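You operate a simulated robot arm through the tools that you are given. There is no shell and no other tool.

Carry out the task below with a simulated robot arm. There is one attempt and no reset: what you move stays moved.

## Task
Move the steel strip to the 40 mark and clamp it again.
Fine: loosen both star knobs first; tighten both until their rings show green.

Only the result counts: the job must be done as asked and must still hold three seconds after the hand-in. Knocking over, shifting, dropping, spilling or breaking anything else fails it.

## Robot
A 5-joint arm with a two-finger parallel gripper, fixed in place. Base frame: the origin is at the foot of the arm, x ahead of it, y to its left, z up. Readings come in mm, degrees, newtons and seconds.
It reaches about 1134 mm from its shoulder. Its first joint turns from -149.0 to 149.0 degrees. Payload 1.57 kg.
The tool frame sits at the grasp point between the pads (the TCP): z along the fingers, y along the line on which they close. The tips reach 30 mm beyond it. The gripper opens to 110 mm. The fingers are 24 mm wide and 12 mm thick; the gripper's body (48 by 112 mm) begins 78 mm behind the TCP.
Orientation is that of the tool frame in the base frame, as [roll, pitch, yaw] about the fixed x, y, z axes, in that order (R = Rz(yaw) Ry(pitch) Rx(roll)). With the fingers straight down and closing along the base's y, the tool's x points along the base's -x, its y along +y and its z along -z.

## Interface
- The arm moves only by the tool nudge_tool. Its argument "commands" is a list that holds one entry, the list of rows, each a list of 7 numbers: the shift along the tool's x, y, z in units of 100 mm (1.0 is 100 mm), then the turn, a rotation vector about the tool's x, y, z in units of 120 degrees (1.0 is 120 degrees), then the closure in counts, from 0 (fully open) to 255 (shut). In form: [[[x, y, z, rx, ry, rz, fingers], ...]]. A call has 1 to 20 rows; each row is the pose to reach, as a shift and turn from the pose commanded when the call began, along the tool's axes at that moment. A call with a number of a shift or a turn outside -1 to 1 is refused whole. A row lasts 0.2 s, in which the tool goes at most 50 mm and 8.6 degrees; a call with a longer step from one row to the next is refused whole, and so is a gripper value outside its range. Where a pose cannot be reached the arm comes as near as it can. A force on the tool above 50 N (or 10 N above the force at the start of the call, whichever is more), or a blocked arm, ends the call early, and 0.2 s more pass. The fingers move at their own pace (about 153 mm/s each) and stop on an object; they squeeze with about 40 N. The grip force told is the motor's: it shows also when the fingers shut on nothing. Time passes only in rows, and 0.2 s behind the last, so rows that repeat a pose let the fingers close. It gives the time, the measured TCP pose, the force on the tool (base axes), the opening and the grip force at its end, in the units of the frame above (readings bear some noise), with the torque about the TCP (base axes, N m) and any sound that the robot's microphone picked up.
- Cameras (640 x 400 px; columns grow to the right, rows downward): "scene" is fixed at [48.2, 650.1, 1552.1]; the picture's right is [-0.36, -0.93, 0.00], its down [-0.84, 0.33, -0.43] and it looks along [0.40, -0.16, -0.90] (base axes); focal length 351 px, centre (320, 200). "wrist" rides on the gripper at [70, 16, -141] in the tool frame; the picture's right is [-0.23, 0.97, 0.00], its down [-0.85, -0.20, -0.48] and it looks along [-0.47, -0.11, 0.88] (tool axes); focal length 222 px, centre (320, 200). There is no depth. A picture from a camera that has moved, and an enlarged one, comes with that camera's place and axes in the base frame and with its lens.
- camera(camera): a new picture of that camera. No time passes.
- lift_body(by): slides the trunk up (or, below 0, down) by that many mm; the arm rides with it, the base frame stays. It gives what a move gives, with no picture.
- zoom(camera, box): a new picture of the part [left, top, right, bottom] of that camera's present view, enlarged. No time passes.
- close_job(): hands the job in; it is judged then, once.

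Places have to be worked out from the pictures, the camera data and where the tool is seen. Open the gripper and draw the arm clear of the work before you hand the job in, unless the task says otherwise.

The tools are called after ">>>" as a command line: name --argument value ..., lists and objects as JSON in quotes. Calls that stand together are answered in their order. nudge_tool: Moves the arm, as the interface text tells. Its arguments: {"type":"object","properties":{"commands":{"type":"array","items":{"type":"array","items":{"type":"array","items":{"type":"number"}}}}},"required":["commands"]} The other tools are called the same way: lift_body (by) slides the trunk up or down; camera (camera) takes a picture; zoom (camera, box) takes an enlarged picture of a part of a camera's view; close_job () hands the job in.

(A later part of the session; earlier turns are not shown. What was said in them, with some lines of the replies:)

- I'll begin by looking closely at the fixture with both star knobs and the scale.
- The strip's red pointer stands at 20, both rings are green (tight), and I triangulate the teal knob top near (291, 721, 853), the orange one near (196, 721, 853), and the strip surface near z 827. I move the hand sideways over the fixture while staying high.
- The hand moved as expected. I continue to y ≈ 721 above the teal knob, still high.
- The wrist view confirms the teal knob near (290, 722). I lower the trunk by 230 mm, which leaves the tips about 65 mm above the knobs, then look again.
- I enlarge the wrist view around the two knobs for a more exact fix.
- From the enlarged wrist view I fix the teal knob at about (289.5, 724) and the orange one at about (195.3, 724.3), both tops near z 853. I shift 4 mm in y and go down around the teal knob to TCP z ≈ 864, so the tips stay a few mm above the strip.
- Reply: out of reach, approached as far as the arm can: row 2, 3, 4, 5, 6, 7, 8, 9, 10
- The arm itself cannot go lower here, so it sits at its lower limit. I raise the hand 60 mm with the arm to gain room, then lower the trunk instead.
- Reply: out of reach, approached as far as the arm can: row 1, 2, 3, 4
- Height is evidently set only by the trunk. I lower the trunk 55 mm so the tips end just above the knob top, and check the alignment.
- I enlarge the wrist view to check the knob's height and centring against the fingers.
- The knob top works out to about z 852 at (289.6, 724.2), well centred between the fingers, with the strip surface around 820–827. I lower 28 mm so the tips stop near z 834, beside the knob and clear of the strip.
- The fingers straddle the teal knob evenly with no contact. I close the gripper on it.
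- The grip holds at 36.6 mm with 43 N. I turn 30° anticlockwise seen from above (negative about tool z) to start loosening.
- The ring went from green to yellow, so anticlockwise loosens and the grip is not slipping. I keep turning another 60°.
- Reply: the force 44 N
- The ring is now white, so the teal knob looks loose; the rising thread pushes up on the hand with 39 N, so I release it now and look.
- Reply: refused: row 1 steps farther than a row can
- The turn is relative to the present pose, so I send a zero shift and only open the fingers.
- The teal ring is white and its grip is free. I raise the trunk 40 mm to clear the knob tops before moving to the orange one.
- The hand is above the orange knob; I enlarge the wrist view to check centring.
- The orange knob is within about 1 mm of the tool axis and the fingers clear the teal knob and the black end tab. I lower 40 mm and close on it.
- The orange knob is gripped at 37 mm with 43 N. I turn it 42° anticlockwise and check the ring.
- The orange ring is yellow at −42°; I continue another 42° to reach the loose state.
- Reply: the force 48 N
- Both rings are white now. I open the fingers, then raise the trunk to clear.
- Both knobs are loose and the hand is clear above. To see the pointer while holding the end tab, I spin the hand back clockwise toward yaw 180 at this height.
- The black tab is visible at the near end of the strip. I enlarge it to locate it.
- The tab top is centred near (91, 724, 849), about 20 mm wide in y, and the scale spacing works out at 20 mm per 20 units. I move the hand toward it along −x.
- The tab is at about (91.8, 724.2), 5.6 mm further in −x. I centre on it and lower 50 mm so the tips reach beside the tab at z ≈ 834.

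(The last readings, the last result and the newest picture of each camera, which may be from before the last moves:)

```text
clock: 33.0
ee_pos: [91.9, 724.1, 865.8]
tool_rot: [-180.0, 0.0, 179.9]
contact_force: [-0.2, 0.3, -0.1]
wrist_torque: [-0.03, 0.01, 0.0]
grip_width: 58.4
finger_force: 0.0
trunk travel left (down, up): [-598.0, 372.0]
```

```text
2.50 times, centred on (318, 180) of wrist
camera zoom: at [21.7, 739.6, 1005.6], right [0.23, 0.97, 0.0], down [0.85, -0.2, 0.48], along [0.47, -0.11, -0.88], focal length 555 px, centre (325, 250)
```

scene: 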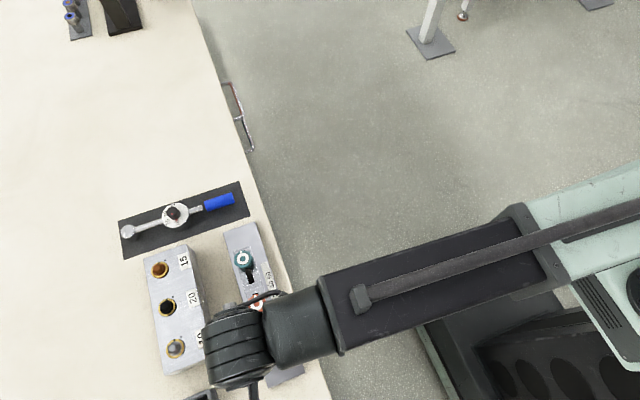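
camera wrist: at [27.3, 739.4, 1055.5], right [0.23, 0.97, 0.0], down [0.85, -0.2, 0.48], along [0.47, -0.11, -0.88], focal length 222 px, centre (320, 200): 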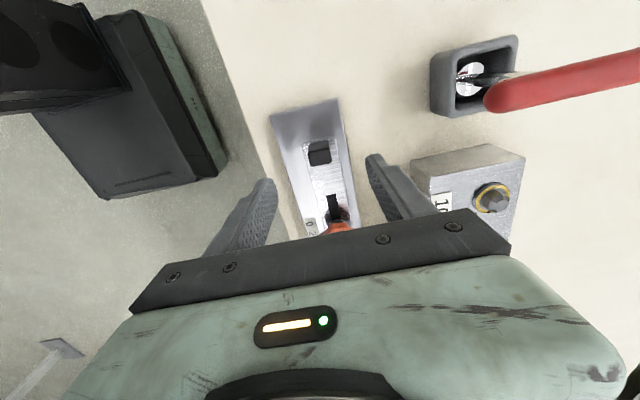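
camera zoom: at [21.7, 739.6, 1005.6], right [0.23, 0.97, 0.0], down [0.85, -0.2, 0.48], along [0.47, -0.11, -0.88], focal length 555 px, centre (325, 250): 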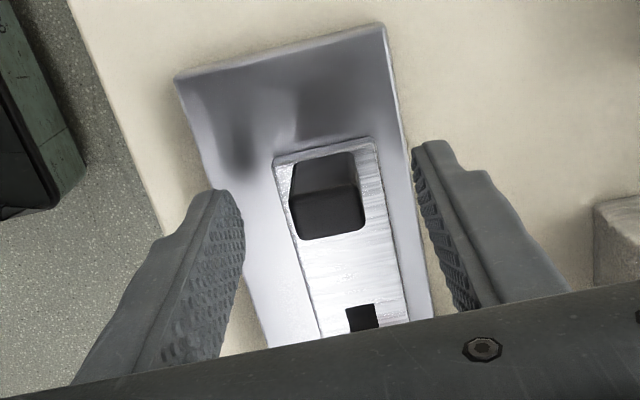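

The fingers straddle the tab evenly. I close on it.

>>> nudge_tool --commands '[[[0, 0, 0, 0, 0, 0, 180], [0, 0, 0, 0, 0, 0, 220], [0, 0, 0, 0, 0, 0, 255], [0, 0, 0, 0, 0, 0, 255]]]'

>>> zoom --camera "wrist" --box '[190, 100, 446, 260]'

>>> zoom --camera "scene" --box '[220, 230, 316, 290]'

```text
clock: 34.0
ee_pos: [92.0, 725.8, 865.5]
tool_rot: [179.9, 0.0, 180.0]
contact_force: [1.0, 14.2, 11.2]
wrist_torque: [0.17, 0.02, 0.0]
grip_width: 21.8
finger_force: 35.2
trunk travel left (down, up): [-598.0, 372.0]
```

```text
2.50 times, centred on (318, 180) of wrist
camera zoom: at [21.7, 740.2, 1005.5], right [0.23, 0.97, 0.0], down [0.85, -0.2, 0.48], along [0.47, -0.11, -0.88], focal length 555 px, centre (325, 250)
```

zoom: 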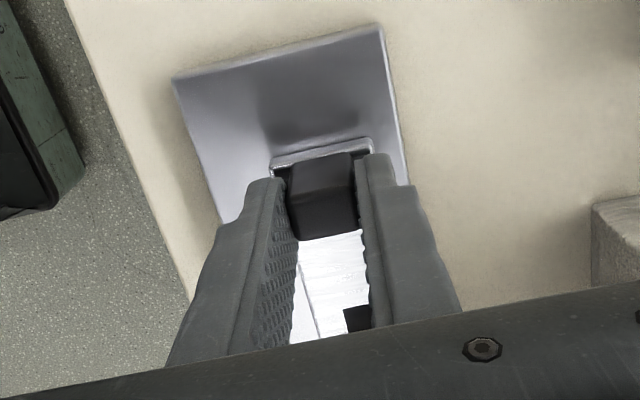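

```text
6.67 times, centred on (268, 260) of scene
camera zoom: at [48.2, 650.1, 1552.1], right [-0.36, -0.93, 0.0], down [-0.84, 0.33, -0.43], along [0.4, -0.16, -0.9], focal length 2340 px, centre (667, -200)
```

zoom: 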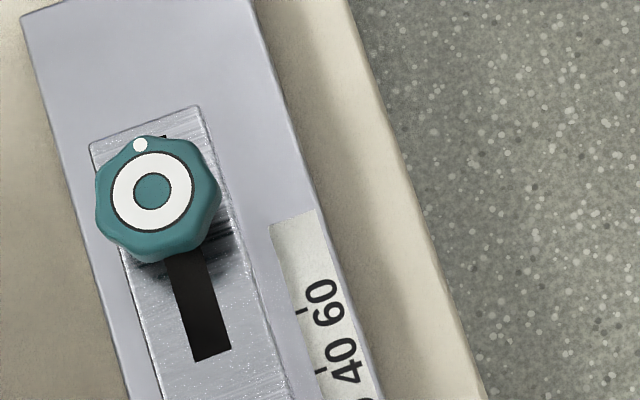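

The tab is gripped (21.8 mm, 35 N). I slide 10 mm toward +x first and check the force and the motion.

>>> nudge_tool --commands '[[[-0.02, 0.006, 0, 0, 0, 0, 255], [-0.04, 0.008, 0, 0, 0, 0, 255], [-0.06, 0.008, 0, 0, 0, 0, 255], [-0.08, 0.008, 0, 0, 0, 0, 255], [-0.1, 0.008, 0, 0, 0, 0, 255], [-0.1, 0.008, 0, 0, 0, 0, 255]]]'

>>> zoom --camera "wrist" --box '[190, 100, 446, 260]'

>>> zoom --camera "scene" --box '[220, 230, 316, 290]'

```text
clock: 35.4
ee_pos: [102.0, 724.3, 865.1]
tool_rot: [-179.9, 0.0, 180.0]
contact_force: [-1.6, 11.2, 9.9]
wrist_torque: [0.16, 0.15, 0.01]
grip_width: 21.8
finger_force: 35.0
trunk travel left (down, up): [-598.0, 372.0]
```

```text
2.50 times, centred on (318, 180) of wrist
camera zoom: at [31.4, 740.4, 1005.5], right [0.23, 0.97, 0.0], down [0.86, -0.2, 0.48], along [0.47, -0.11, -0.88], focal length 555 px, centre (325, 250)
```

zoom: 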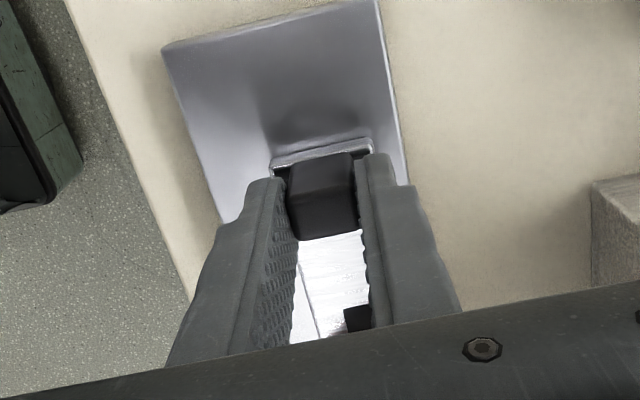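

```text
6.67 times, centred on (268, 260) of scene
camera zoom: at [48.2, 650.1, 1552.1], right [-0.36, -0.93, 0.0], down [-0.84, 0.33, -0.43], along [0.4, -0.16, -0.9], focal length 2340 px, centre (667, -200)
```

zoom: 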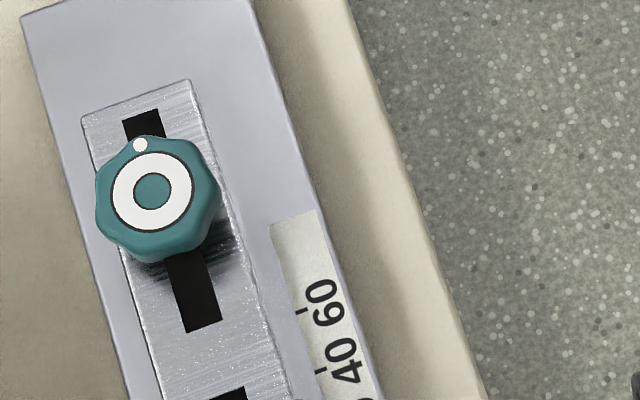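

The strip follows freely (9.7 mm so far by the camera position). I slide it the remaining ≈10.3 mm.

>>> nudge_tool --commands '[[[-0.02, 0, 0, 0, 0, 0, 255], [-0.04, 0, 0, 0, 0, 0, 255], [-0.06, 0, 0, 0, 0, 0, 255], [-0.08, 0, 0, 0, 0, 0, 255], [-0.1, 0, 0, 0, 0, 0, 255], [-0.102, 0, 0, 0, 0, 0, 255]]]'

>>> camera --camera "scene"

>>> zoom --camera "wrist" --box '[190, 100, 446, 260]'

```text
clock: 36.8
ee_pos: [112.2, 725.0, 864.4]
tool_rot: [-180.0, 0.1, -180.0]
contact_force: [-1.2, 7.1, 5.9]
wrist_torque: [0.07, 0.13, -0.01]
grip_width: 21.9
finger_force: 34.4
trunk travel left (down, up): [-598.0, 372.0]
```

```text
taken
```

scene: 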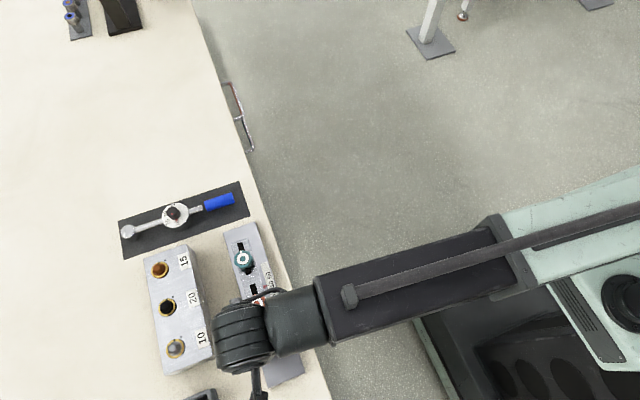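

```text
2.50 times, centred on (318, 180) of wrist
camera zoom: at [42.0, 740.5, 1005.5], right [0.23, 0.97, 0.0], down [0.85, -0.2, 0.48], along [0.47, -0.11, -0.88], focal length 555 px, centre (325, 250)
```

zoom: 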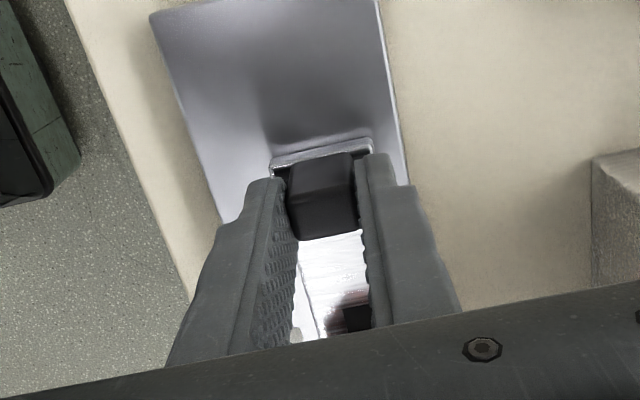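

The hand has moved 20.3 mm since gripping. I check whether the pointer and the 40 mark can be seen from the scene camera.

>>> zoom --camera "scene" --box '[240, 265, 304, 305]'

```text
10.00 times, centred on (272, 285) of scene
camera zoom: at [48.2, 650.1, 1552.1], right [-0.36, -0.93, 0.0], down [-0.84, 0.33, -0.43], along [0.4, -0.16, -0.9], focal length 3511 px, centre (800, -650)
```

zoom: 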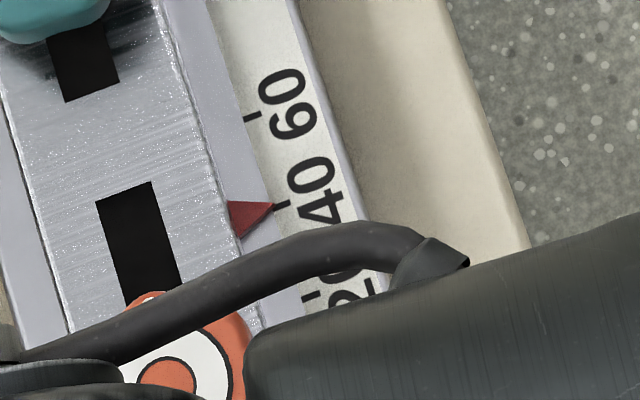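

The pointer tip is right by the 40 tick; I zoom further to judge it to a fraction of a millimetre.

>>> zoom --camera "scene" --box '[260, 279, 276, 289]'

>>> zoom --camera "scene" --box '[256, 272, 280, 287]'

```text
16.00 times, centred on (268, 284) of scene
camera zoom: at [48.2, 650.1, 1552.1], right [-0.36, -0.93, 0.0], down [-0.84, 0.33, -0.43], along [0.4, -0.16, -0.9], focal length 5617 px, centre (1152, -1144)
```

zoom: 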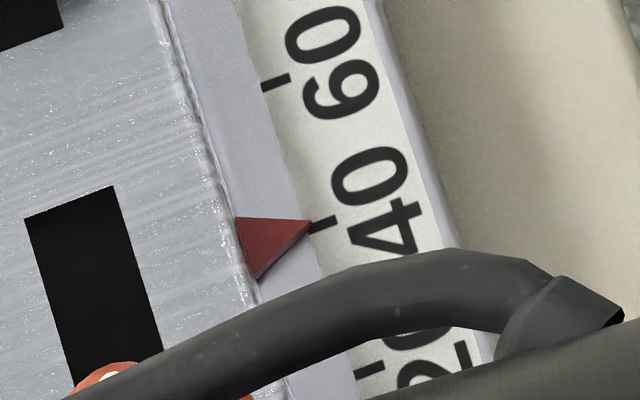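

```text
16.00 times, centred on (268, 280) of scene
camera zoom: at [48.2, 650.1, 1552.1], right [-0.36, -0.93, 0.0], down [-0.84, 0.33, -0.43], along [0.4, -0.16, -0.9], focal length 5617 px, centre (1152, -1072)
```

zoom: 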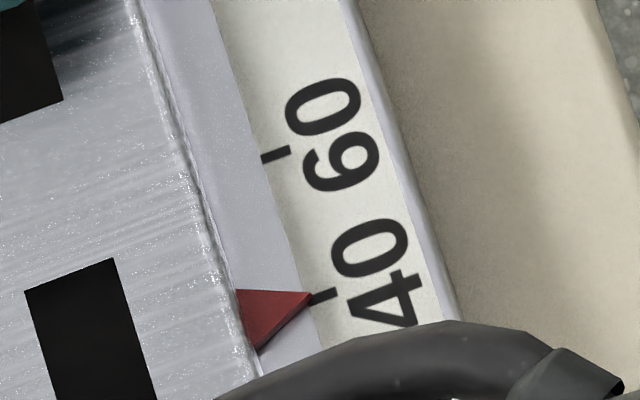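

The tip looks close to 40 but parallax from this angle leaves about 1 mm of doubt. I release the tab, raise 50 mm and will look from straight across with the wrist camera.

>>> nudge_tool --commands '[[[0, 0, 0, 0, 0, 0, 180], [0, 0, 0, 0, 0, 0, 120], [0, 0, 0, 0, 0, 0, 100]]]'

>>> lift_body --by 50

>>> nudge_tool --commands '[[[-0.2, 0, 0, 0, 0, 0, 80], [-0.4, 0, 0, 0, 0, 0, 80], [-0.6, 0, 0, 0, 0, 0, 80], [-0.8, 0, 0, 0, 0, 0, 80], [-0.8, 0, 0, 0, 0, -0.07, 80], [-0.8, 0, 0, 0, 0, -0.14, 80], [-0.8, 0, 0, 0, 0, -0.21, 80], [-0.8, 0, 0, 0, 0, -0.28, 80], [-0.8, 0, 0, 0, 0, -0.35, 80], [-0.8, 0, 0, 0, 0, -0.42, 80], [-0.8, 0, 0, 0, 0, -0.49, 80], [-0.8, 0, 0, 0, 0, -0.56, 80], [-0.8, 0, 0, 0, 0, -0.63, 80], [-0.8, 0, 0, 0, 0, -0.7, 80], [-0.8, 0, 0, 0, 0, -0.75, 80], [-0.8, 0, 0, 0, 0, -0.75, 80]]]'

>>> camera --camera "wrist"

```text
clock: 37.6
ee_pos: [112.0, 724.6, 865.4]
tool_rot: [180.0, 0.0, 180.0]
contact_force: [0.5, -0.3, 0.4]
wrist_torque: [-0.01, -0.04, 0.04]
grip_width: 67.4
finger_force: 0.1
trunk travel left (down, up): [-598.0, 372.0]
```

```text
clock: 38.5
ee_pos: [112.1, 724.8, 914.8]
tool_rot: [179.9, 0.0, 180.0]
contact_force: [-0.2, 0.2, -0.7]
wrist_torque: [-0.02, -0.03, 0.0]
grip_width: 66.7
finger_force: 0.1
trunk travel left (down, up): [-648.0, 322.0]
```

```text
clock: 41.9
ee_pos: [191.9, 725.1, 915.8]
tool_rot: [-179.9, 0.0, -89.9]
contact_force: [-0.4, 0.9, 1.2]
wrist_torque: [0.02, 0.02, -0.02]
grip_width: 75.3
finger_force: 0.0
trunk travel left (down, up): [-648.0, 322.0]
```

```text
taken
camera wrist: at [175.4, 654.3, 1055.6], right [-0.97, 0.23, 0.0], down [0.2, 0.86, 0.48], along [0.11, 0.47, -0.88], focal length 222 px, centre (320, 200)
```

wrist: 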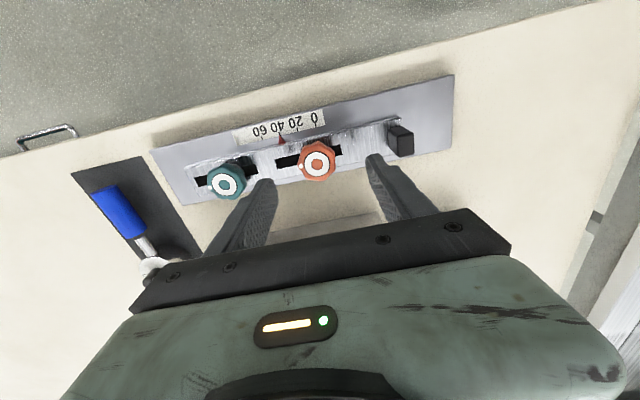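

The pointer is now seen near 40. I move the camera directly opposite the pointer (about +52 mm in x) so there is no parallax along the scale.

>>> nudge_tool --commands '[[[0, -0.2, 0, 0, 0, 0, 80], [0, -0.4, 0, 0, 0, 0, 80], [0, -0.52, 0, 0, 0, 0, 80], [0, -0.52, 0, 0, 0, 0, 80]]]'

>>> camera --camera "wrist"

>>> zoom --camera "wrist" --box '[300, 110, 380, 160]'

```text
clock: 42.9
ee_pos: [244.5, 724.2, 915.1]
tool_rot: [180.0, 0.0, -90.0]
contact_force: [0.6, 0.2, 0.1]
wrist_torque: [0.0, -0.02, 0.01]
grip_width: 75.3
finger_force: 0.0
trunk travel left (down, up): [-648.0, 322.0]
```

```text
taken
camera wrist: at [227.9, 653.7, 1055.6], right [-0.97, 0.23, 0.0], down [0.2, 0.86, 0.48], along [0.11, 0.47, -0.88], focal length 222 px, centre (320, 200)
```

wrist: 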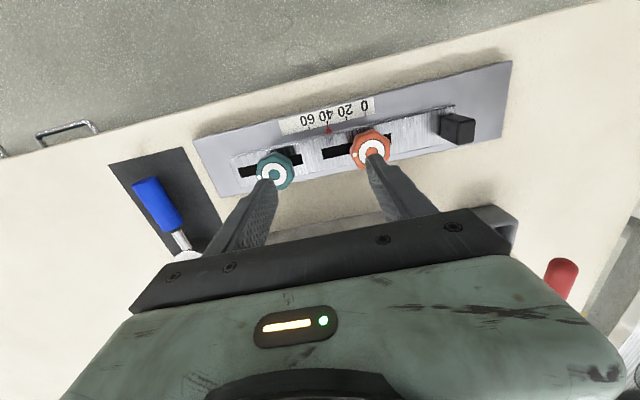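

```text
8.00 times, centred on (340, 135) of wrist
camera zoom: at [227.9, 653.7, 1055.6], right [-0.97, 0.23, 0.0], down [0.2, 0.86, 0.48], along [0.11, 0.47, -0.88], focal length 1777 px, centre (160, 720)
```

zoom: 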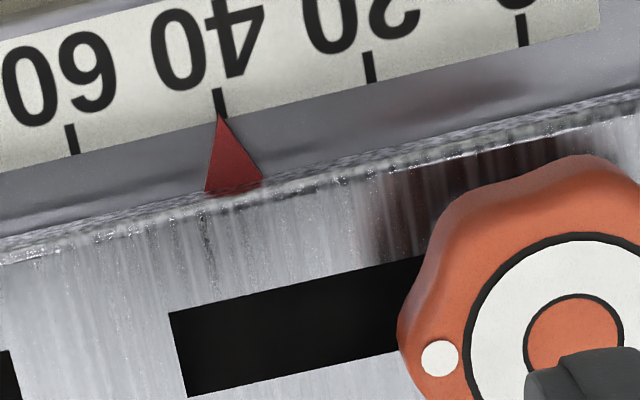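

The tip sits on the 40 tick, maybe 0.3 mm past. I zoom closer to be sure.

>>> zoom --camera "wrist" --box '[320, 118, 344, 133]'

```text
16.00 times, centred on (332, 126) of wrist
camera zoom: at [227.9, 653.7, 1055.6], right [-0.97, 0.23, 0.0], down [0.2, 0.86, 0.48], along [0.11, 0.47, -0.88], focal length 3554 px, centre (128, 1392)
```

zoom: 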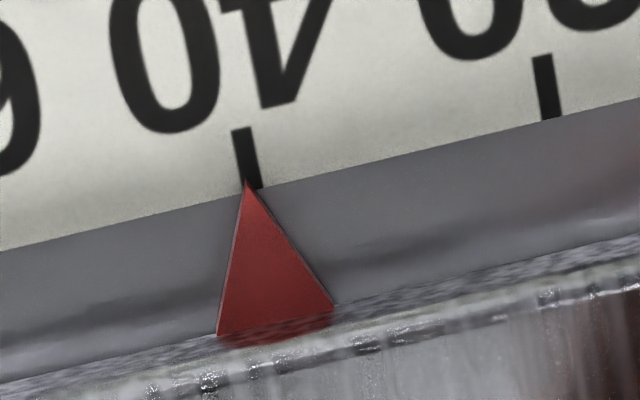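

The pointer reads about 40.3, good. Next I move back over the orange knob, keeping yaw −90, to tighten it clockwise.

>>> nudge_tool --commands '[[[0, 0.15, 0, 0, 0, 0, 80], [0, 0.3, 0, 0, 0, 0, 80], [0, 0.45, 0, 0, 0, 0, 80], [0, 0.492, 0, 0, 0, 0, 80], [0, 0.492, 0, 0, 0, 0, 80]]]'

>>> lift_body --by -50

>>> zoom --camera "wrist" --box '[190, 100, 446, 260]'

```text
clock: 44.1
ee_pos: [195.7, 725.4, 915.6]
tool_rot: [180.0, -0.1, -90.0]
contact_force: [-1.2, 0.3, -0.6]
wrist_torque: [0.0, -0.01, -0.01]
grip_width: 75.4
finger_force: 0.1
trunk travel left (down, up): [-648.0, 322.0]
```

```text
clock: 45.0
ee_pos: [193.7, 725.7, 865.0]
tool_rot: [179.9, 0.0, -90.0]
contact_force: [-0.3, 0.1, -0.4]
wrist_torque: [0.02, 0.02, 0.0]
grip_width: 75.3
finger_force: 0.0
trunk travel left (down, up): [-598.0, 372.0]
```

```text
2.50 times, centred on (318, 180) of wrist
camera zoom: at [178.2, 654.6, 1005.6], right [-0.97, 0.23, 0.0], down [0.2, 0.86, 0.48], along [0.11, 0.47, -0.88], focal length 555 px, centre (325, 250)
```

zoom: 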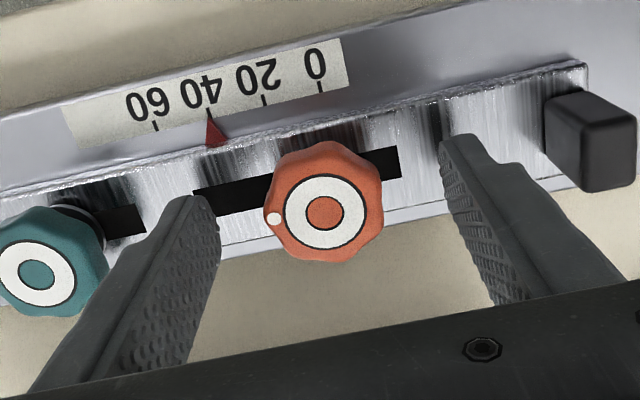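

The fingers straddle the orange knob; I close on it and turn it 42° clockwise.

>>> nudge_tool --commands '[[[0.006, 0, 0, 0, 0, 0, 150], [0.006, 0, 0, 0, 0, 0, 200], [0.006, 0, 0, 0, 0, 0, 255], [0.006, 0, 0, 0, 0, 0, 255]]]'

>>> nudge_tool --commands '[[[0, 0, 0, 0, 0, 0.05, 255], [0, 0, 0, 0, 0, 0.1, 255], [0, 0, 0, 0, 0, 0.15, 255], [0, 0, 0, 0, 0, 0.2, 255], [0, 0, 0, 0, 0, 0.25, 255], [0, 0, 0, 0, 0, 0.3, 255], [0, 0, 0, 0, 0, 0.35, 255], [0, 0, 0, 0, 0, 0.35, 255]]]'

>>> zoom --camera "wrist" --box '[190, 100, 446, 260]'

```text
clock: 46.0
ee_pos: [194.4, 724.4, 865.3]
tool_rot: [-180.0, 0.0, -90.0]
contact_force: [2.3, 1.6, 1.7]
wrist_torque: [0.05, -0.05, -0.02]
grip_width: 36.4
finger_force: 43.2
trunk travel left (down, up): [-598.0, 372.0]
```

```text
clock: 47.9
ee_pos: [194.3, 724.8, 864.1]
tool_rot: [-179.9, -0.2, -132.1]
contact_force: [2.4, -13.7, -29.7]
wrist_torque: [-0.36, 0.15, 0.04]
grip_width: 36.7
finger_force: 43.3
trunk travel left (down, up): [-598.0, 372.0]
```

```text
2.50 times, centred on (318, 180) of wrist
camera zoom: at [135.5, 683.5, 1004.6], right [-0.57, 0.82, 0.0], down [0.72, 0.5, 0.48], along [0.39, 0.27, -0.88], focal length 555 px, centre (325, 250)
```

zoom: 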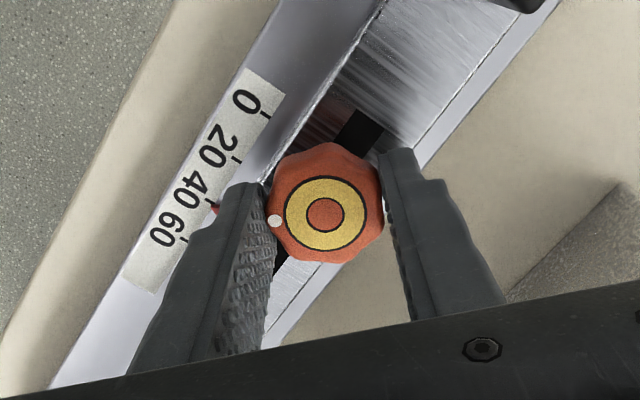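

The ring is already yellow and the descending thread pulls down with 30 N. I open briefly to relieve that and grip again at the same angle.

>>> nudge_tool --commands '[[[0, 0, 0, 0, 0, 0, 150], [0, 0, 0, 0, 0, 0, 140], [0, 0, 0, 0, 0, 0, 140], [0, 0, 0, 0, 0, 0, 200], [0, 0, 0, 0, 0, 0, 255], [0, 0, 0, 0, 0, 0, 255]]]'

>>> nudge_tool --commands '[[[0, 0, 0, 0, 0, 0.04, 255], [0, 0, 0, 0, 0, 0.08, 255], [0, 0, 0, 0, 0, 0.12, 255], [0, 0, 0, 0, 0, 0.16, 255], [0, 0, 0, 0, 0, 0.2, 255], [0, 0, 0, 0, 0, 0.2, 255]]]'

>>> zoom --camera "wrist" --box '[190, 100, 446, 260]'

```text
clock: 49.2
ee_pos: [194.9, 724.6, 865.1]
tool_rot: [180.0, 0.0, -132.1]
contact_force: [2.9, -1.0, 0.4]
wrist_torque: [-0.06, -0.05, -0.02]
grip_width: 36.4
finger_force: 43.0
trunk travel left (down, up): [-598.0, 372.0]
```

```text
clock: 50.6
ee_pos: [194.8, 725.3, 865.5]
tool_rot: [-179.9, -0.2, -156.1]
contact_force: [-4.4, -8.6, -11.1]
wrist_torque: [-0.26, 0.57, -0.01]
grip_width: 36.5
finger_force: 43.1
trunk travel left (down, up): [-598.0, 372.0]
```

```text
2.50 times, centred on (318, 180) of wrist
camera zoom: at [123.5, 710.6, 1005.4], right [-0.19, 0.98, 0.0], down [0.86, 0.17, 0.48], along [0.47, 0.09, -0.88], focal length 555 px, centre (325, 250)
```

zoom: 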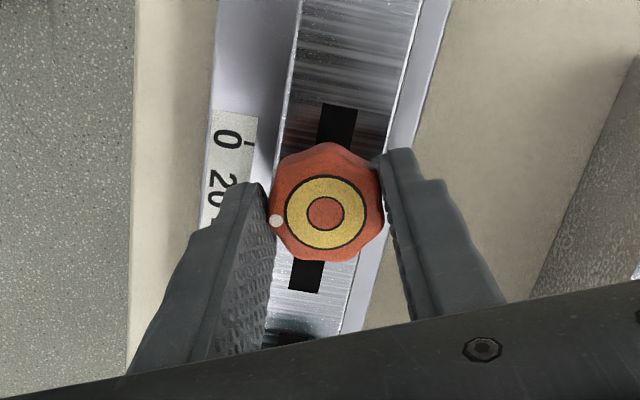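

Still yellow after 66° of the original 84°. I continue in smaller steps, 12° more.

>>> nudge_tool --commands '[[[0, 0, 0, 0, 0, 0.033, 255], [0, 0, 0, 0, 0, 0.066, 255], [0, 0, 0, 0, 0, 0.1, 255], [0, 0, 0, 0, 0, 0.1, 255]]]'

>>> zoom --camera "wrist" --box '[190, 100, 446, 260]'

```text
clock: 51.6
ee_pos: [194.8, 722.8, 864.7]
tool_rot: [179.9, -0.1, -168.2]
contact_force: [-8.4, -5.4, -12.0]
wrist_torque: [-0.13, 0.33, -0.05]
grip_width: 36.6
finger_force: 43.1
trunk travel left (down, up): [-598.0, 372.0]
```

```text
2.50 times, centred on (318, 180) of wrist
camera zoom: at [122.1, 725.5, 1005.3], right [0.02, 1.0, 0.0], down [0.88, -0.02, 0.48], along [0.48, -0.01, -0.88], focal length 555 px, centre (325, 250)
```

zoom: 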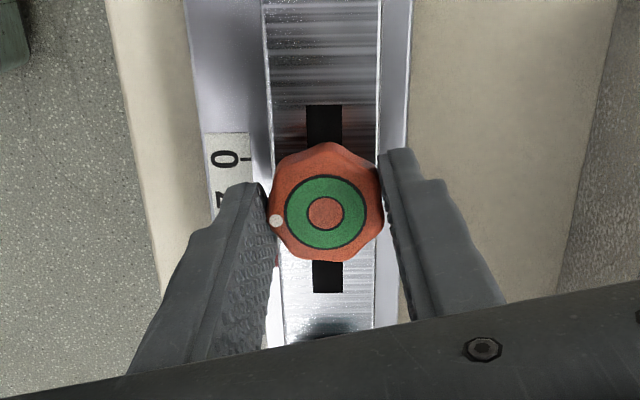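

Green after 78°; the knob originally sat at 84°, so I add 4° for margin, staying under the original setting.

>>> nudge_tool --commands '[[[0, 0, 0, 0, 0, 0.017, 255], [0, 0, 0, 0, 0, 0.033, 255], [0, 0, 0, 0, 0, 0.033, 255]]]'

>>> nudge_tool --commands '[[[0, 0, 0, 0, 0, 0, 150], [0, 0, 0, 0, 0, 0, 80], [0, 0, 0, 0, 0, 0, 80]]]'

>>> zoom --camera "wrist" --box '[190, 100, 446, 260]'

```text
clock: 52.5
ee_pos: [195.5, 725.0, 864.6]
tool_rot: [-180.0, 0.0, -172.1]
contact_force: [-10.0, -3.8, -10.8]
wrist_torque: [-0.06, 0.14, -0.04]
grip_width: 36.4
finger_force: 43.1
trunk travel left (down, up): [-598.0, 372.0]
```

```text
clock: 53.2
ee_pos: [194.4, 724.1, 866.1]
tool_rot: [-180.0, 0.0, -172.0]
contact_force: [0.5, 0.2, 0.0]
wrist_torque: [0.0, -0.02, 0.02]
grip_width: 75.5
finger_force: 0.0
trunk travel left (down, up): [-598.0, 372.0]
```

```text
2.50 times, centred on (318, 180) of wrist
camera zoom: at [123.3, 730.0, 1005.6], right [0.09, 1.0, 0.0], down [0.87, -0.08, 0.48], along [0.48, -0.04, -0.88], focal length 555 px, centre (325, 250)
```

zoom: 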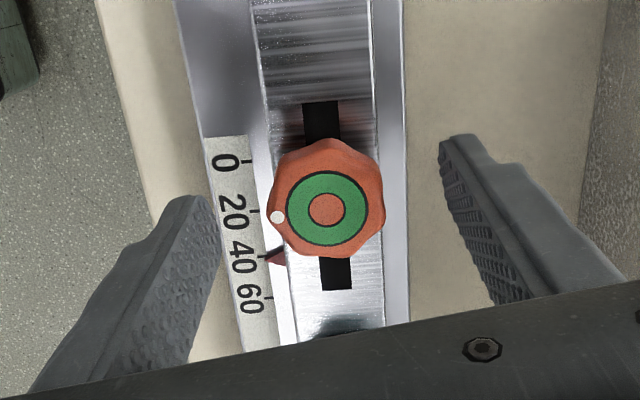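

Orange is green and released; the pointer still looks at 40. I raise 50 mm, spin back to yaw −90 and head to the teal knob.

>>> lift_body --by 50

>>> nudge_tool --commands '[[[0, 0, 0, 0, 0, -0.07, 80], [0, 0, 0, 0, 0, -0.14, 80], [0, 0, 0, 0, 0, -0.21, 80], [0, 0, 0, 0, 0, -0.28, 80], [0, 0, 0, 0, 0, -0.35, 80], [0, 0, 0, 0, 0, -0.42, 80], [0, 0, 0, 0, 0, -0.49, 80], [0, 0, 0, 0, 0, -0.56, 80], [0, 0, 0, 0, 0, -0.63, 80], [0, 0, 0, 0, 0, -0.683, 80], [0, 0, 0, 0, 0, -0.683, 80]]]'

>>> nudge_tool --commands '[[[0, -0.2, 0, 0, 0, 0, 80], [0, -0.4, 0, 0, 0, 0, 80], [0, -0.5, 0, 0, 0, 0, 80], [0, -0.5, 0, 0, 0, 0, 80]]]'

>>> zoom --camera "wrist" --box '[300, 110, 380, 160]'

>>> camera --camera "wrist"

```text
clock: 54.2
ee_pos: [194.7, 724.9, 916.6]
tool_rot: [179.9, 0.1, -172.0]
contact_force: [-0.4, 0.0, -0.1]
wrist_torque: [0.0, 0.0, -0.01]
grip_width: 75.3
finger_force: 0.1
trunk travel left (down, up): [-648.0, 322.0]
```

```text
clock: 56.6
ee_pos: [193.9, 724.6, 915.8]
tool_rot: [-179.9, 0.1, -90.0]
contact_force: [-0.3, 0.4, 0.3]
wrist_torque: [0.05, 0.03, 0.02]
grip_width: 75.6
finger_force: 0.1
trunk travel left (down, up): [-648.0, 322.0]
```

```text
clock: 57.6
ee_pos: [245.5, 722.5, 914.8]
tool_rot: [180.0, 0.1, -89.9]
contact_force: [-0.4, 0.9, 0.9]
wrist_torque: [0.0, 0.03, 0.01]
grip_width: 75.5
finger_force: 0.0
trunk travel left (down, up): [-648.0, 322.0]
```

```text
8.00 times, centred on (340, 135) of wrist
camera zoom: at [227.9, 652.9, 1055.6], right [-0.97, 0.23, 0.0], down [0.2, 0.86, 0.48], along [0.11, 0.47, -0.88], focal length 1777 px, centre (160, 720)
```

zoom: 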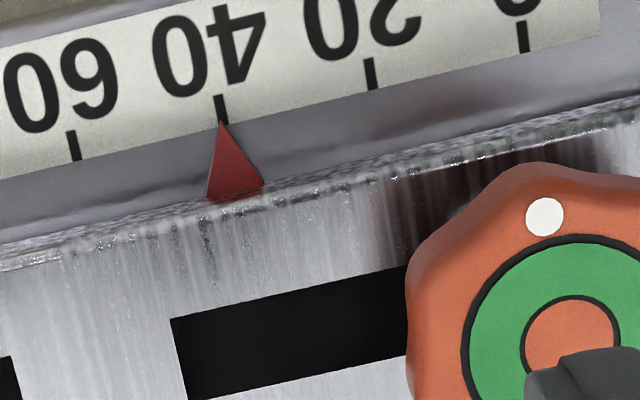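

```text
taken
camera wrist: at [227.9, 652.9, 1055.6], right [-0.97, 0.23, 0.0], down [0.2, 0.86, 0.48], along [0.11, 0.47, -0.88], focal length 222 px, centre (320, 200)
```

wrist: 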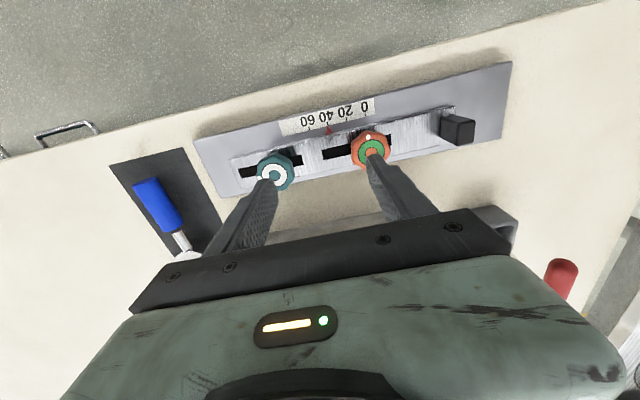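

The pointer is unchanged at 40 after tightening orange. I move the remaining 45.6 mm to the teal knob and go down around it.

>>> nudge_tool --commands '[[[-0.012, -0.2, 0, 0, 0, 0, 80], [-0.012, -0.4, 0, 0, 0, 0, 80], [-0.012, -0.456, 0, 0, 0, 0, 80], [-0.012, -0.456, 0, 0, 0, 0, 80]]]'

>>> zoom --camera "wrist" --box '[190, 100, 446, 260]'

>>> zoom --camera "wrist" --box '[272, 135, 368, 195]'

```text
clock: 58.6
ee_pos: [291.3, 724.9, 914.8]
tool_rot: [179.9, 0.0, -90.1]
contact_force: [0.9, -0.8, 0.4]
wrist_torque: [0.01, 0.0, 0.02]
grip_width: 75.5
finger_force: 0.1
trunk travel left (down, up): [-648.0, 322.0]
```

```text
2.50 times, centred on (318, 180) of wrist
camera zoom: at [274.4, 654.2, 1055.6], right [-0.97, 0.23, 0.0], down [0.2, 0.86, 0.48], along [0.11, 0.47, -0.88], focal length 555 px, centre (325, 250)
```

zoom: 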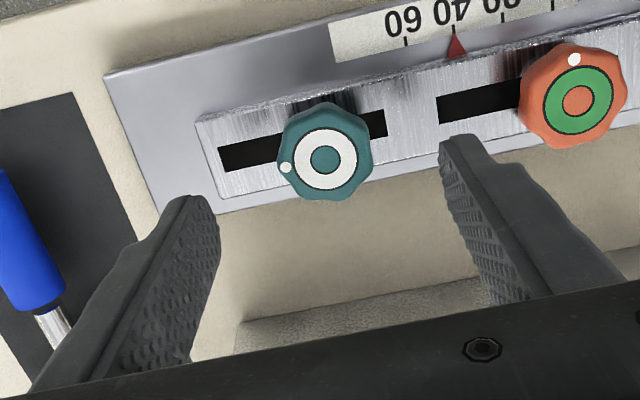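

```text
6.67 times, centred on (320, 165) of wrist
camera zoom: at [274.4, 654.2, 1055.6], right [-0.97, 0.23, 0.0], down [0.2, 0.86, 0.48], along [0.11, 0.47, -0.88], focal length 1481 px, centre (320, 433)
```

zoom: 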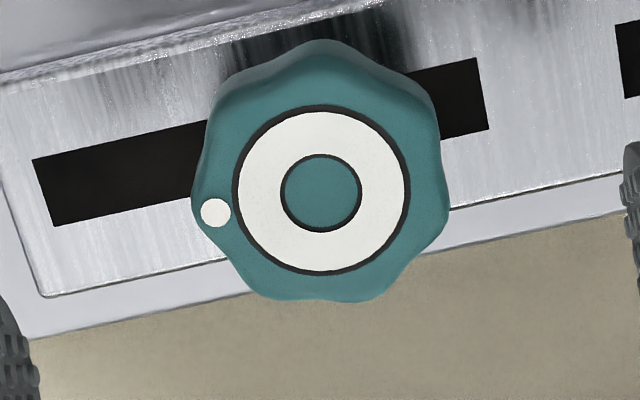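

The teal knob is centred within 1 mm. I lower 50 mm and close on it.

>>> lift_body --by -50

>>> nudge_tool --commands '[[[0.003, 0, 0, 0, 0, 0, 150], [0.003, 0, 0, 0, 0, 0, 200], [0.003, 0, 0, 0, 0, 0, 255], [0.003, 0, 0, 0, 0, 0, 255]]]'

>>> nudge_tool --commands '[[[0, 0, 0, 0, 0, 0.05, 255], [0, 0, 0, 0, 0, 0.1, 255], [0, 0, 0, 0, 0, 0.15, 255], [0, 0, 0, 0, 0, 0.2, 255], [0, 0, 0, 0, 0, 0.25, 255], [0, 0, 0, 0, 0, 0.3, 255], [0, 0, 0, 0, 0, 0.35, 255], [0, 0, 0, 0, 0, 0.35, 255]]]'

>>> zoom --camera "wrist" --box '[190, 100, 446, 260]'

```text
clock: 59.5
ee_pos: [291.2, 725.1, 865.6]
tool_rot: [-179.9, 0.0, -90.1]
contact_force: [-0.5, 0.7, -0.8]
wrist_torque: [0.02, 0.0, -0.01]
grip_width: 75.4
finger_force: 0.0
trunk travel left (down, up): [-598.0, 372.0]
```

```text
clock: 60.5
ee_pos: [291.5, 723.5, 864.8]
tool_rot: [180.0, 0.1, -89.9]
contact_force: [4.6, 2.3, 1.9]
wrist_torque: [0.0, -0.14, -0.01]
grip_width: 36.3
finger_force: 42.9
trunk travel left (down, up): [-598.0, 372.0]
```

```text
clock: 62.3
ee_pos: [290.4, 723.7, 865.1]
tool_rot: [180.0, -0.2, -132.1]
contact_force: [-11.7, -18.0, -32.6]
wrist_torque: [-0.35, 0.43, 0.05]
grip_width: 36.7
finger_force: 42.2
trunk travel left (down, up): [-598.0, 372.0]
```

```text
2.50 times, centred on (318, 180) of wrist
camera zoom: at [231.6, 683.4, 1004.9], right [-0.57, 0.82, 0.0], down [0.72, 0.5, 0.48], along [0.39, 0.27, -0.88], focal length 555 px, centre (325, 250)
```

zoom: 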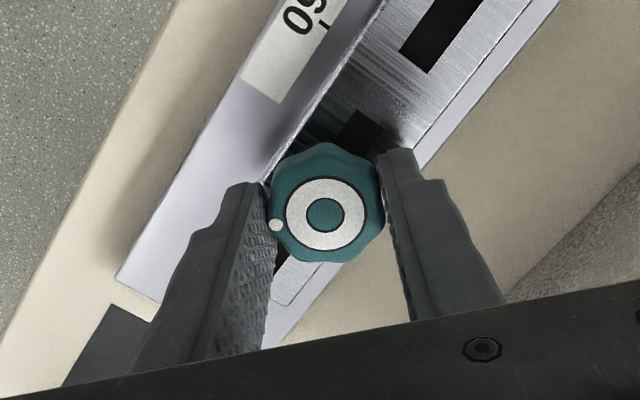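

Still white after 42° of the 90° it was loosened, with 33 N pulling down. I regrip to relieve the force and turn 30° more.

>>> nudge_tool --commands '[[[0, 0, 0, 0, 0, 0, 150], [0, 0, 0, 0, 0, 0, 140], [0, 0, 0, 0, 0, 0, 140], [0, 0, 0, 0, 0, 0, 200], [0, 0, 0, 0, 0, 0, 255], [0, 0, 0, 0, 0, 0, 255]]]'

>>> nudge_tool --commands '[[[0, 0, 0, 0, 0, 0.05, 255], [0, 0, 0, 0, 0, 0.1, 255], [0, 0, 0, 0, 0, 0.15, 255], [0, 0, 0, 0, 0, 0.2, 255], [0, 0, 0, 0, 0, 0.25, 255], [0, 0, 0, 0, 0, 0.25, 255]]]'

>>> zoom --camera "wrist" --box '[190, 100, 446, 260]'

```text
clock: 63.7
ee_pos: [291.4, 725.9, 865.1]
tool_rot: [-180.0, 0.0, -132.1]
contact_force: [-0.4, 7.7, 4.8]
wrist_torque: [0.17, 0.05, 0.02]
grip_width: 36.3
finger_force: 43.3
trunk travel left (down, up): [-598.0, 372.0]
```

```text
clock: 65.1
ee_pos: [291.0, 724.6, 864.6]
tool_rot: [-179.9, 0.0, -162.1]
contact_force: [3.3, 6.0, -2.7]
wrist_torque: [0.23, -0.28, 0.01]
grip_width: 36.3
finger_force: 43.3
trunk travel left (down, up): [-598.0, 372.0]
```

```text
2.50 times, centred on (318, 180) of wrist
camera zoom: at [219.2, 718.4, 1005.0], right [-0.08, 1.0, 0.0], down [0.87, 0.07, 0.48], along [0.48, 0.04, -0.88], focal length 555 px, centre (325, 250)
```

zoom: 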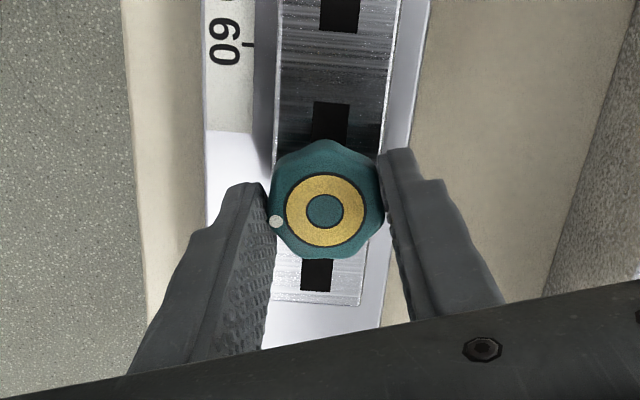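

Yellow after 72°. I turn 10° more in small steps and check for green.

>>> nudge_tool --commands '[[[0, 0, 0, 0, 0, 0.033, 255], [0, 0, 0, 0, 0, 0.066, 255], [0, 0, 0, 0, 0, 0.085, 255], [0, 0, 0, 0, 0, 0.085, 255]]]'

>>> zoom --camera "wrist" --box '[190, 100, 446, 260]'

```text
clock: 66.1
ee_pos: [290.6, 726.0, 864.1]
tool_rot: [-180.0, 0.1, -172.3]
contact_force: [5.5, 8.4, -2.3]
wrist_torque: [0.19, -0.08, -0.01]
grip_width: 36.2
finger_force: 43.2
trunk travel left (down, up): [-598.0, 372.0]
```

```text
2.50 times, centred on (318, 180) of wrist
camera zoom: at [219.3, 730.9, 1004.9], right [0.09, 1.0, 0.0], down [0.87, -0.08, 0.48], along [0.48, -0.05, -0.88], focal length 555 px, centre (325, 250)
```

zoom: 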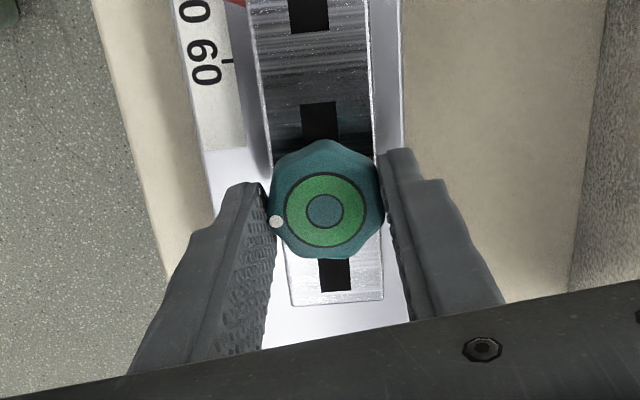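

Green after 82°. I add 5° for margin (the original setting was 90°), then release.

>>> nudge_tool --commands '[[[0, 0, 0, 0, 0, 0.02, 255], [0, 0, 0, 0, 0, 0.04, 255], [0, 0, 0, 0, 0, 0.04, 255]]]'

>>> nudge_tool --commands '[[[0, 0, 0, 0, 0, 0, 150], [0, 0, 0, 0, 0, 0, 80], [0, 0, 0, 0, 0, 0, 80]]]'

>>> lift_body --by 50

>>> camera --camera "wrist"

>>> camera --camera "scene"

```text
clock: 66.9
ee_pos: [290.7, 724.1, 864.0]
tool_rot: [180.0, 0.0, -177.2]
contact_force: [6.0, 9.7, -2.0]
wrist_torque: [0.19, -0.13, -0.01]
grip_width: 36.2
finger_force: 43.1
trunk travel left (down, up): [-598.0, 372.0]
```

```text
clock: 67.7
ee_pos: [290.7, 723.8, 864.4]
tool_rot: [179.9, 0.1, -177.0]
contact_force: [0.4, 0.2, 0.3]
wrist_torque: [-0.02, 0.03, -0.04]
grip_width: 75.6
finger_force: 0.0
trunk travel left (down, up): [-598.0, 372.0]
```

```text
clock: 68.6
ee_pos: [290.9, 724.1, 915.9]
tool_rot: [180.0, 0.0, -177.0]
contact_force: [-0.5, 0.5, -0.7]
wrist_torque: [-0.02, -0.03, -0.02]
grip_width: 75.4
finger_force: 0.0
trunk travel left (down, up): [-648.0, 322.0]
```

```text
taken
camera wrist: at [219.6, 736.1, 1055.5], right [0.18, 0.98, 0.0], down [0.86, -0.15, 0.48], along [0.47, -0.08, -0.88], focal length 222 px, centre (320, 200)
```

wrist: 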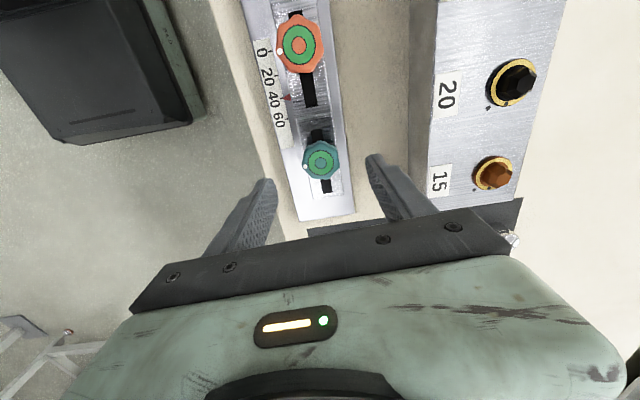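

```text
taken
```

scene: 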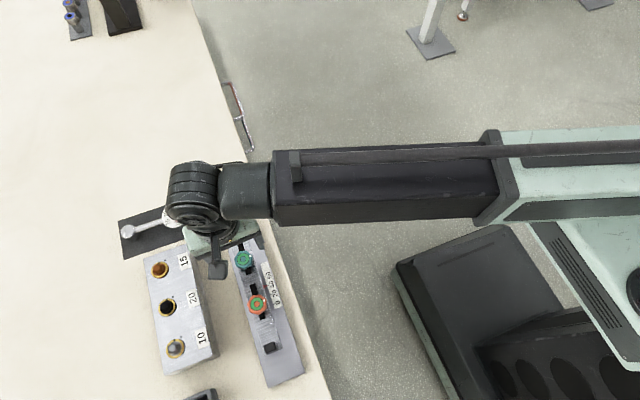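

Both rings show green. I check the pointer once more in enlarged views before withdrawing.

>>> zoom --camera "wrist" --box '[250, 60, 330, 110]'

>>> zoom --camera "scene" --box '[230, 240, 310, 290]'

>>> zoom --camera "scene" --box '[220, 275, 300, 325]'

```text
8.00 times, centred on (290, 85) of wrist
camera zoom: at [219.6, 736.1, 1055.5], right [0.18, 0.98, 0.0], down [0.86, -0.15, 0.48], along [0.47, -0.08, -0.88], focal length 1777 px, centre (560, 1120)
```

zoom: 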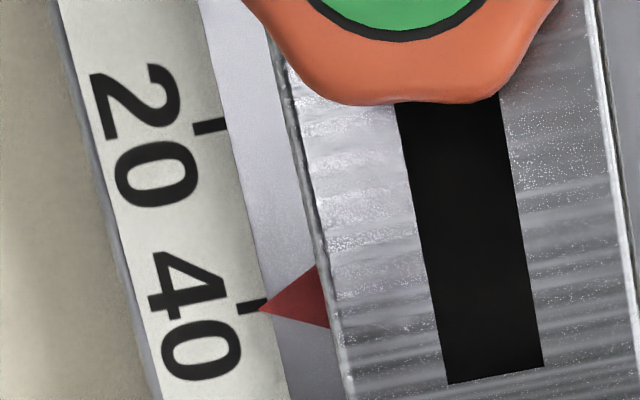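

```text
8.00 times, centred on (270, 265) of scene
camera zoom: at [48.2, 650.1, 1552.1], right [-0.36, -0.93, 0.0], down [-0.84, 0.33, -0.43], along [0.4, -0.16, -0.9], focal length 2808 px, centre (720, -320)
```

zoom: 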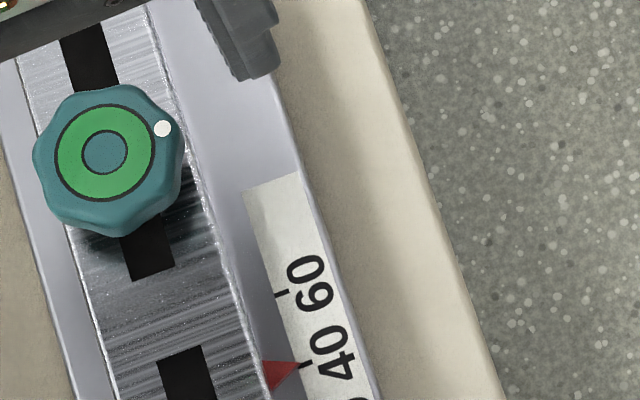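

```text
8.00 times, centred on (260, 300) of scene
camera zoom: at [48.2, 650.1, 1552.1], right [-0.36, -0.93, 0.0], down [-0.84, 0.33, -0.43], along [0.4, -0.16, -0.9], focal length 2808 px, centre (800, -600)
```

zoom: 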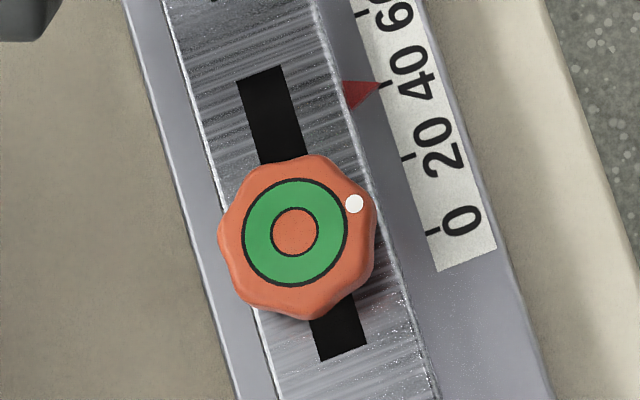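

Both rings are green and the pointer rests on 40 (within about 0.3 mm). I raise the trunk well clear and draw the hand back off the table.

>>> lift_body --by 180

>>> nudge_tool --commands '[[[0, -0.2, 0, 0, 0, 0, 40], [0, -0.4, 0, 0, 0, 0, 0], [0, -0.6, 0, 0, 0, 0, 0], [0, -0.8, 0, 0, 0, 0, 0], [0, -1.0, 0, 0, 0, 0, 0], [0, -1.0, 0, 0, 0, 0, 0]]]'

>>> nudge_tool --commands '[[[0, -0.2, 0, 0, 0, 0, 0], [0, -0.4, 0, 0, 0, 0, 0], [0, -0.6, 0, 0, 0, 0, 0], [0, -0.8, 0, 0, 0, 0, 0], [0, -0.9, 0, 0, 0, 0, 0], [0, -0.9, 0, 0, 0, 0, 0]]]'

>>> camera --camera "scene"

>>> zoom --camera "scene" --box '[200, 210, 340, 397]'

```text
clock: 70.6
ee_pos: [290.1, 723.0, 1095.8]
tool_rot: [179.9, -0.1, -177.0]
contact_force: [-0.5, 0.6, 0.1]
wrist_torque: [0.0, 0.0, 0.0]
grip_width: 75.2
finger_force: 0.1
trunk travel left (down, up): [-828.0, 142.0]
```

```text
clock: 72.0
ee_pos: [295.5, 626.1, 1093.8]
tool_rot: [-180.0, 0.0, -176.9]
contact_force: [-0.2, 0.2, 0.4]
wrist_torque: [0.0, -0.06, -0.02]
grip_width: 110.2
finger_force: 0.0
trunk travel left (down, up): [-828.0, 142.0]
```

```text
clock: 73.4
ee_pos: [301.2, 534.2, 1095.9]
tool_rot: [180.0, 0.1, -177.0]
contact_force: [-0.2, 0.5, -0.2]
wrist_torque: [0.0, 0.0, 0.02]
grip_width: 110.2
finger_force: 0.0
trunk travel left (down, up): [-828.0, 142.0]
```

```text
taken
```

scene: 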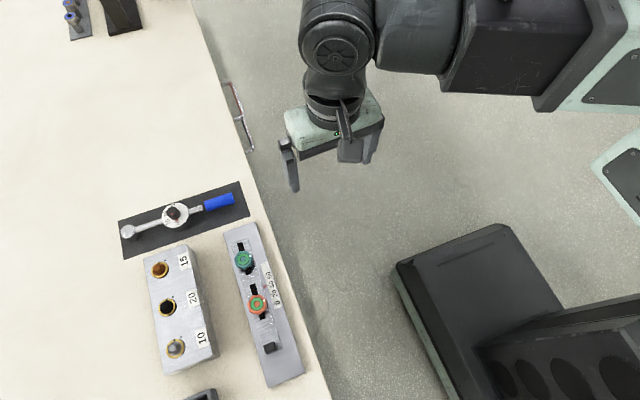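

```text
2.14 times, centred on (270, 304) of scene
camera zoom: at [48.2, 650.1, 1552.1], right [-0.36, -0.93, 0.0], down [-0.84, 0.33, -0.43], along [0.4, -0.16, -0.9], focal length 751 px, centre (427, -21)
```

zoom: 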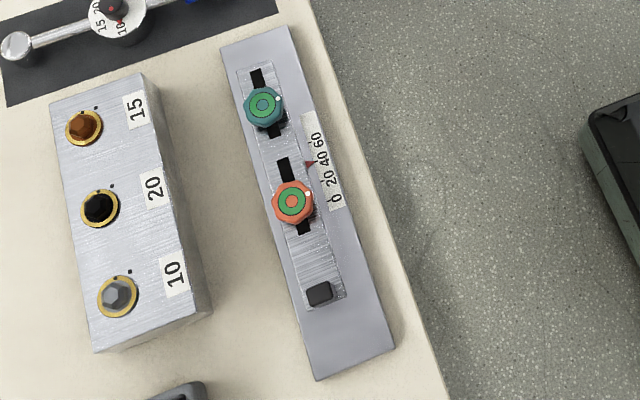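

The arm is clear with the gripper open, both rings are green, the pointer is at 40, and nothing else has moved. I hand the job in.

>>> close_job

```text
The job is handed in.
```

The steel strip is at the 40 mark and clamped again. I handed the job in without yet seeing the verdict.

- **Position:** the red pointer reads about 40.3 on the scale, and it did not shift while the knobs were tightened.
- **Knobs:** I loosened both until their rings turned white, then tightened both until they showed green. Each sits a few degrees short of where it started.
- **Surroundings:** nothing else on the table appears to have moved in the final picture. The gripper is open and the arm is drawn back off the table.
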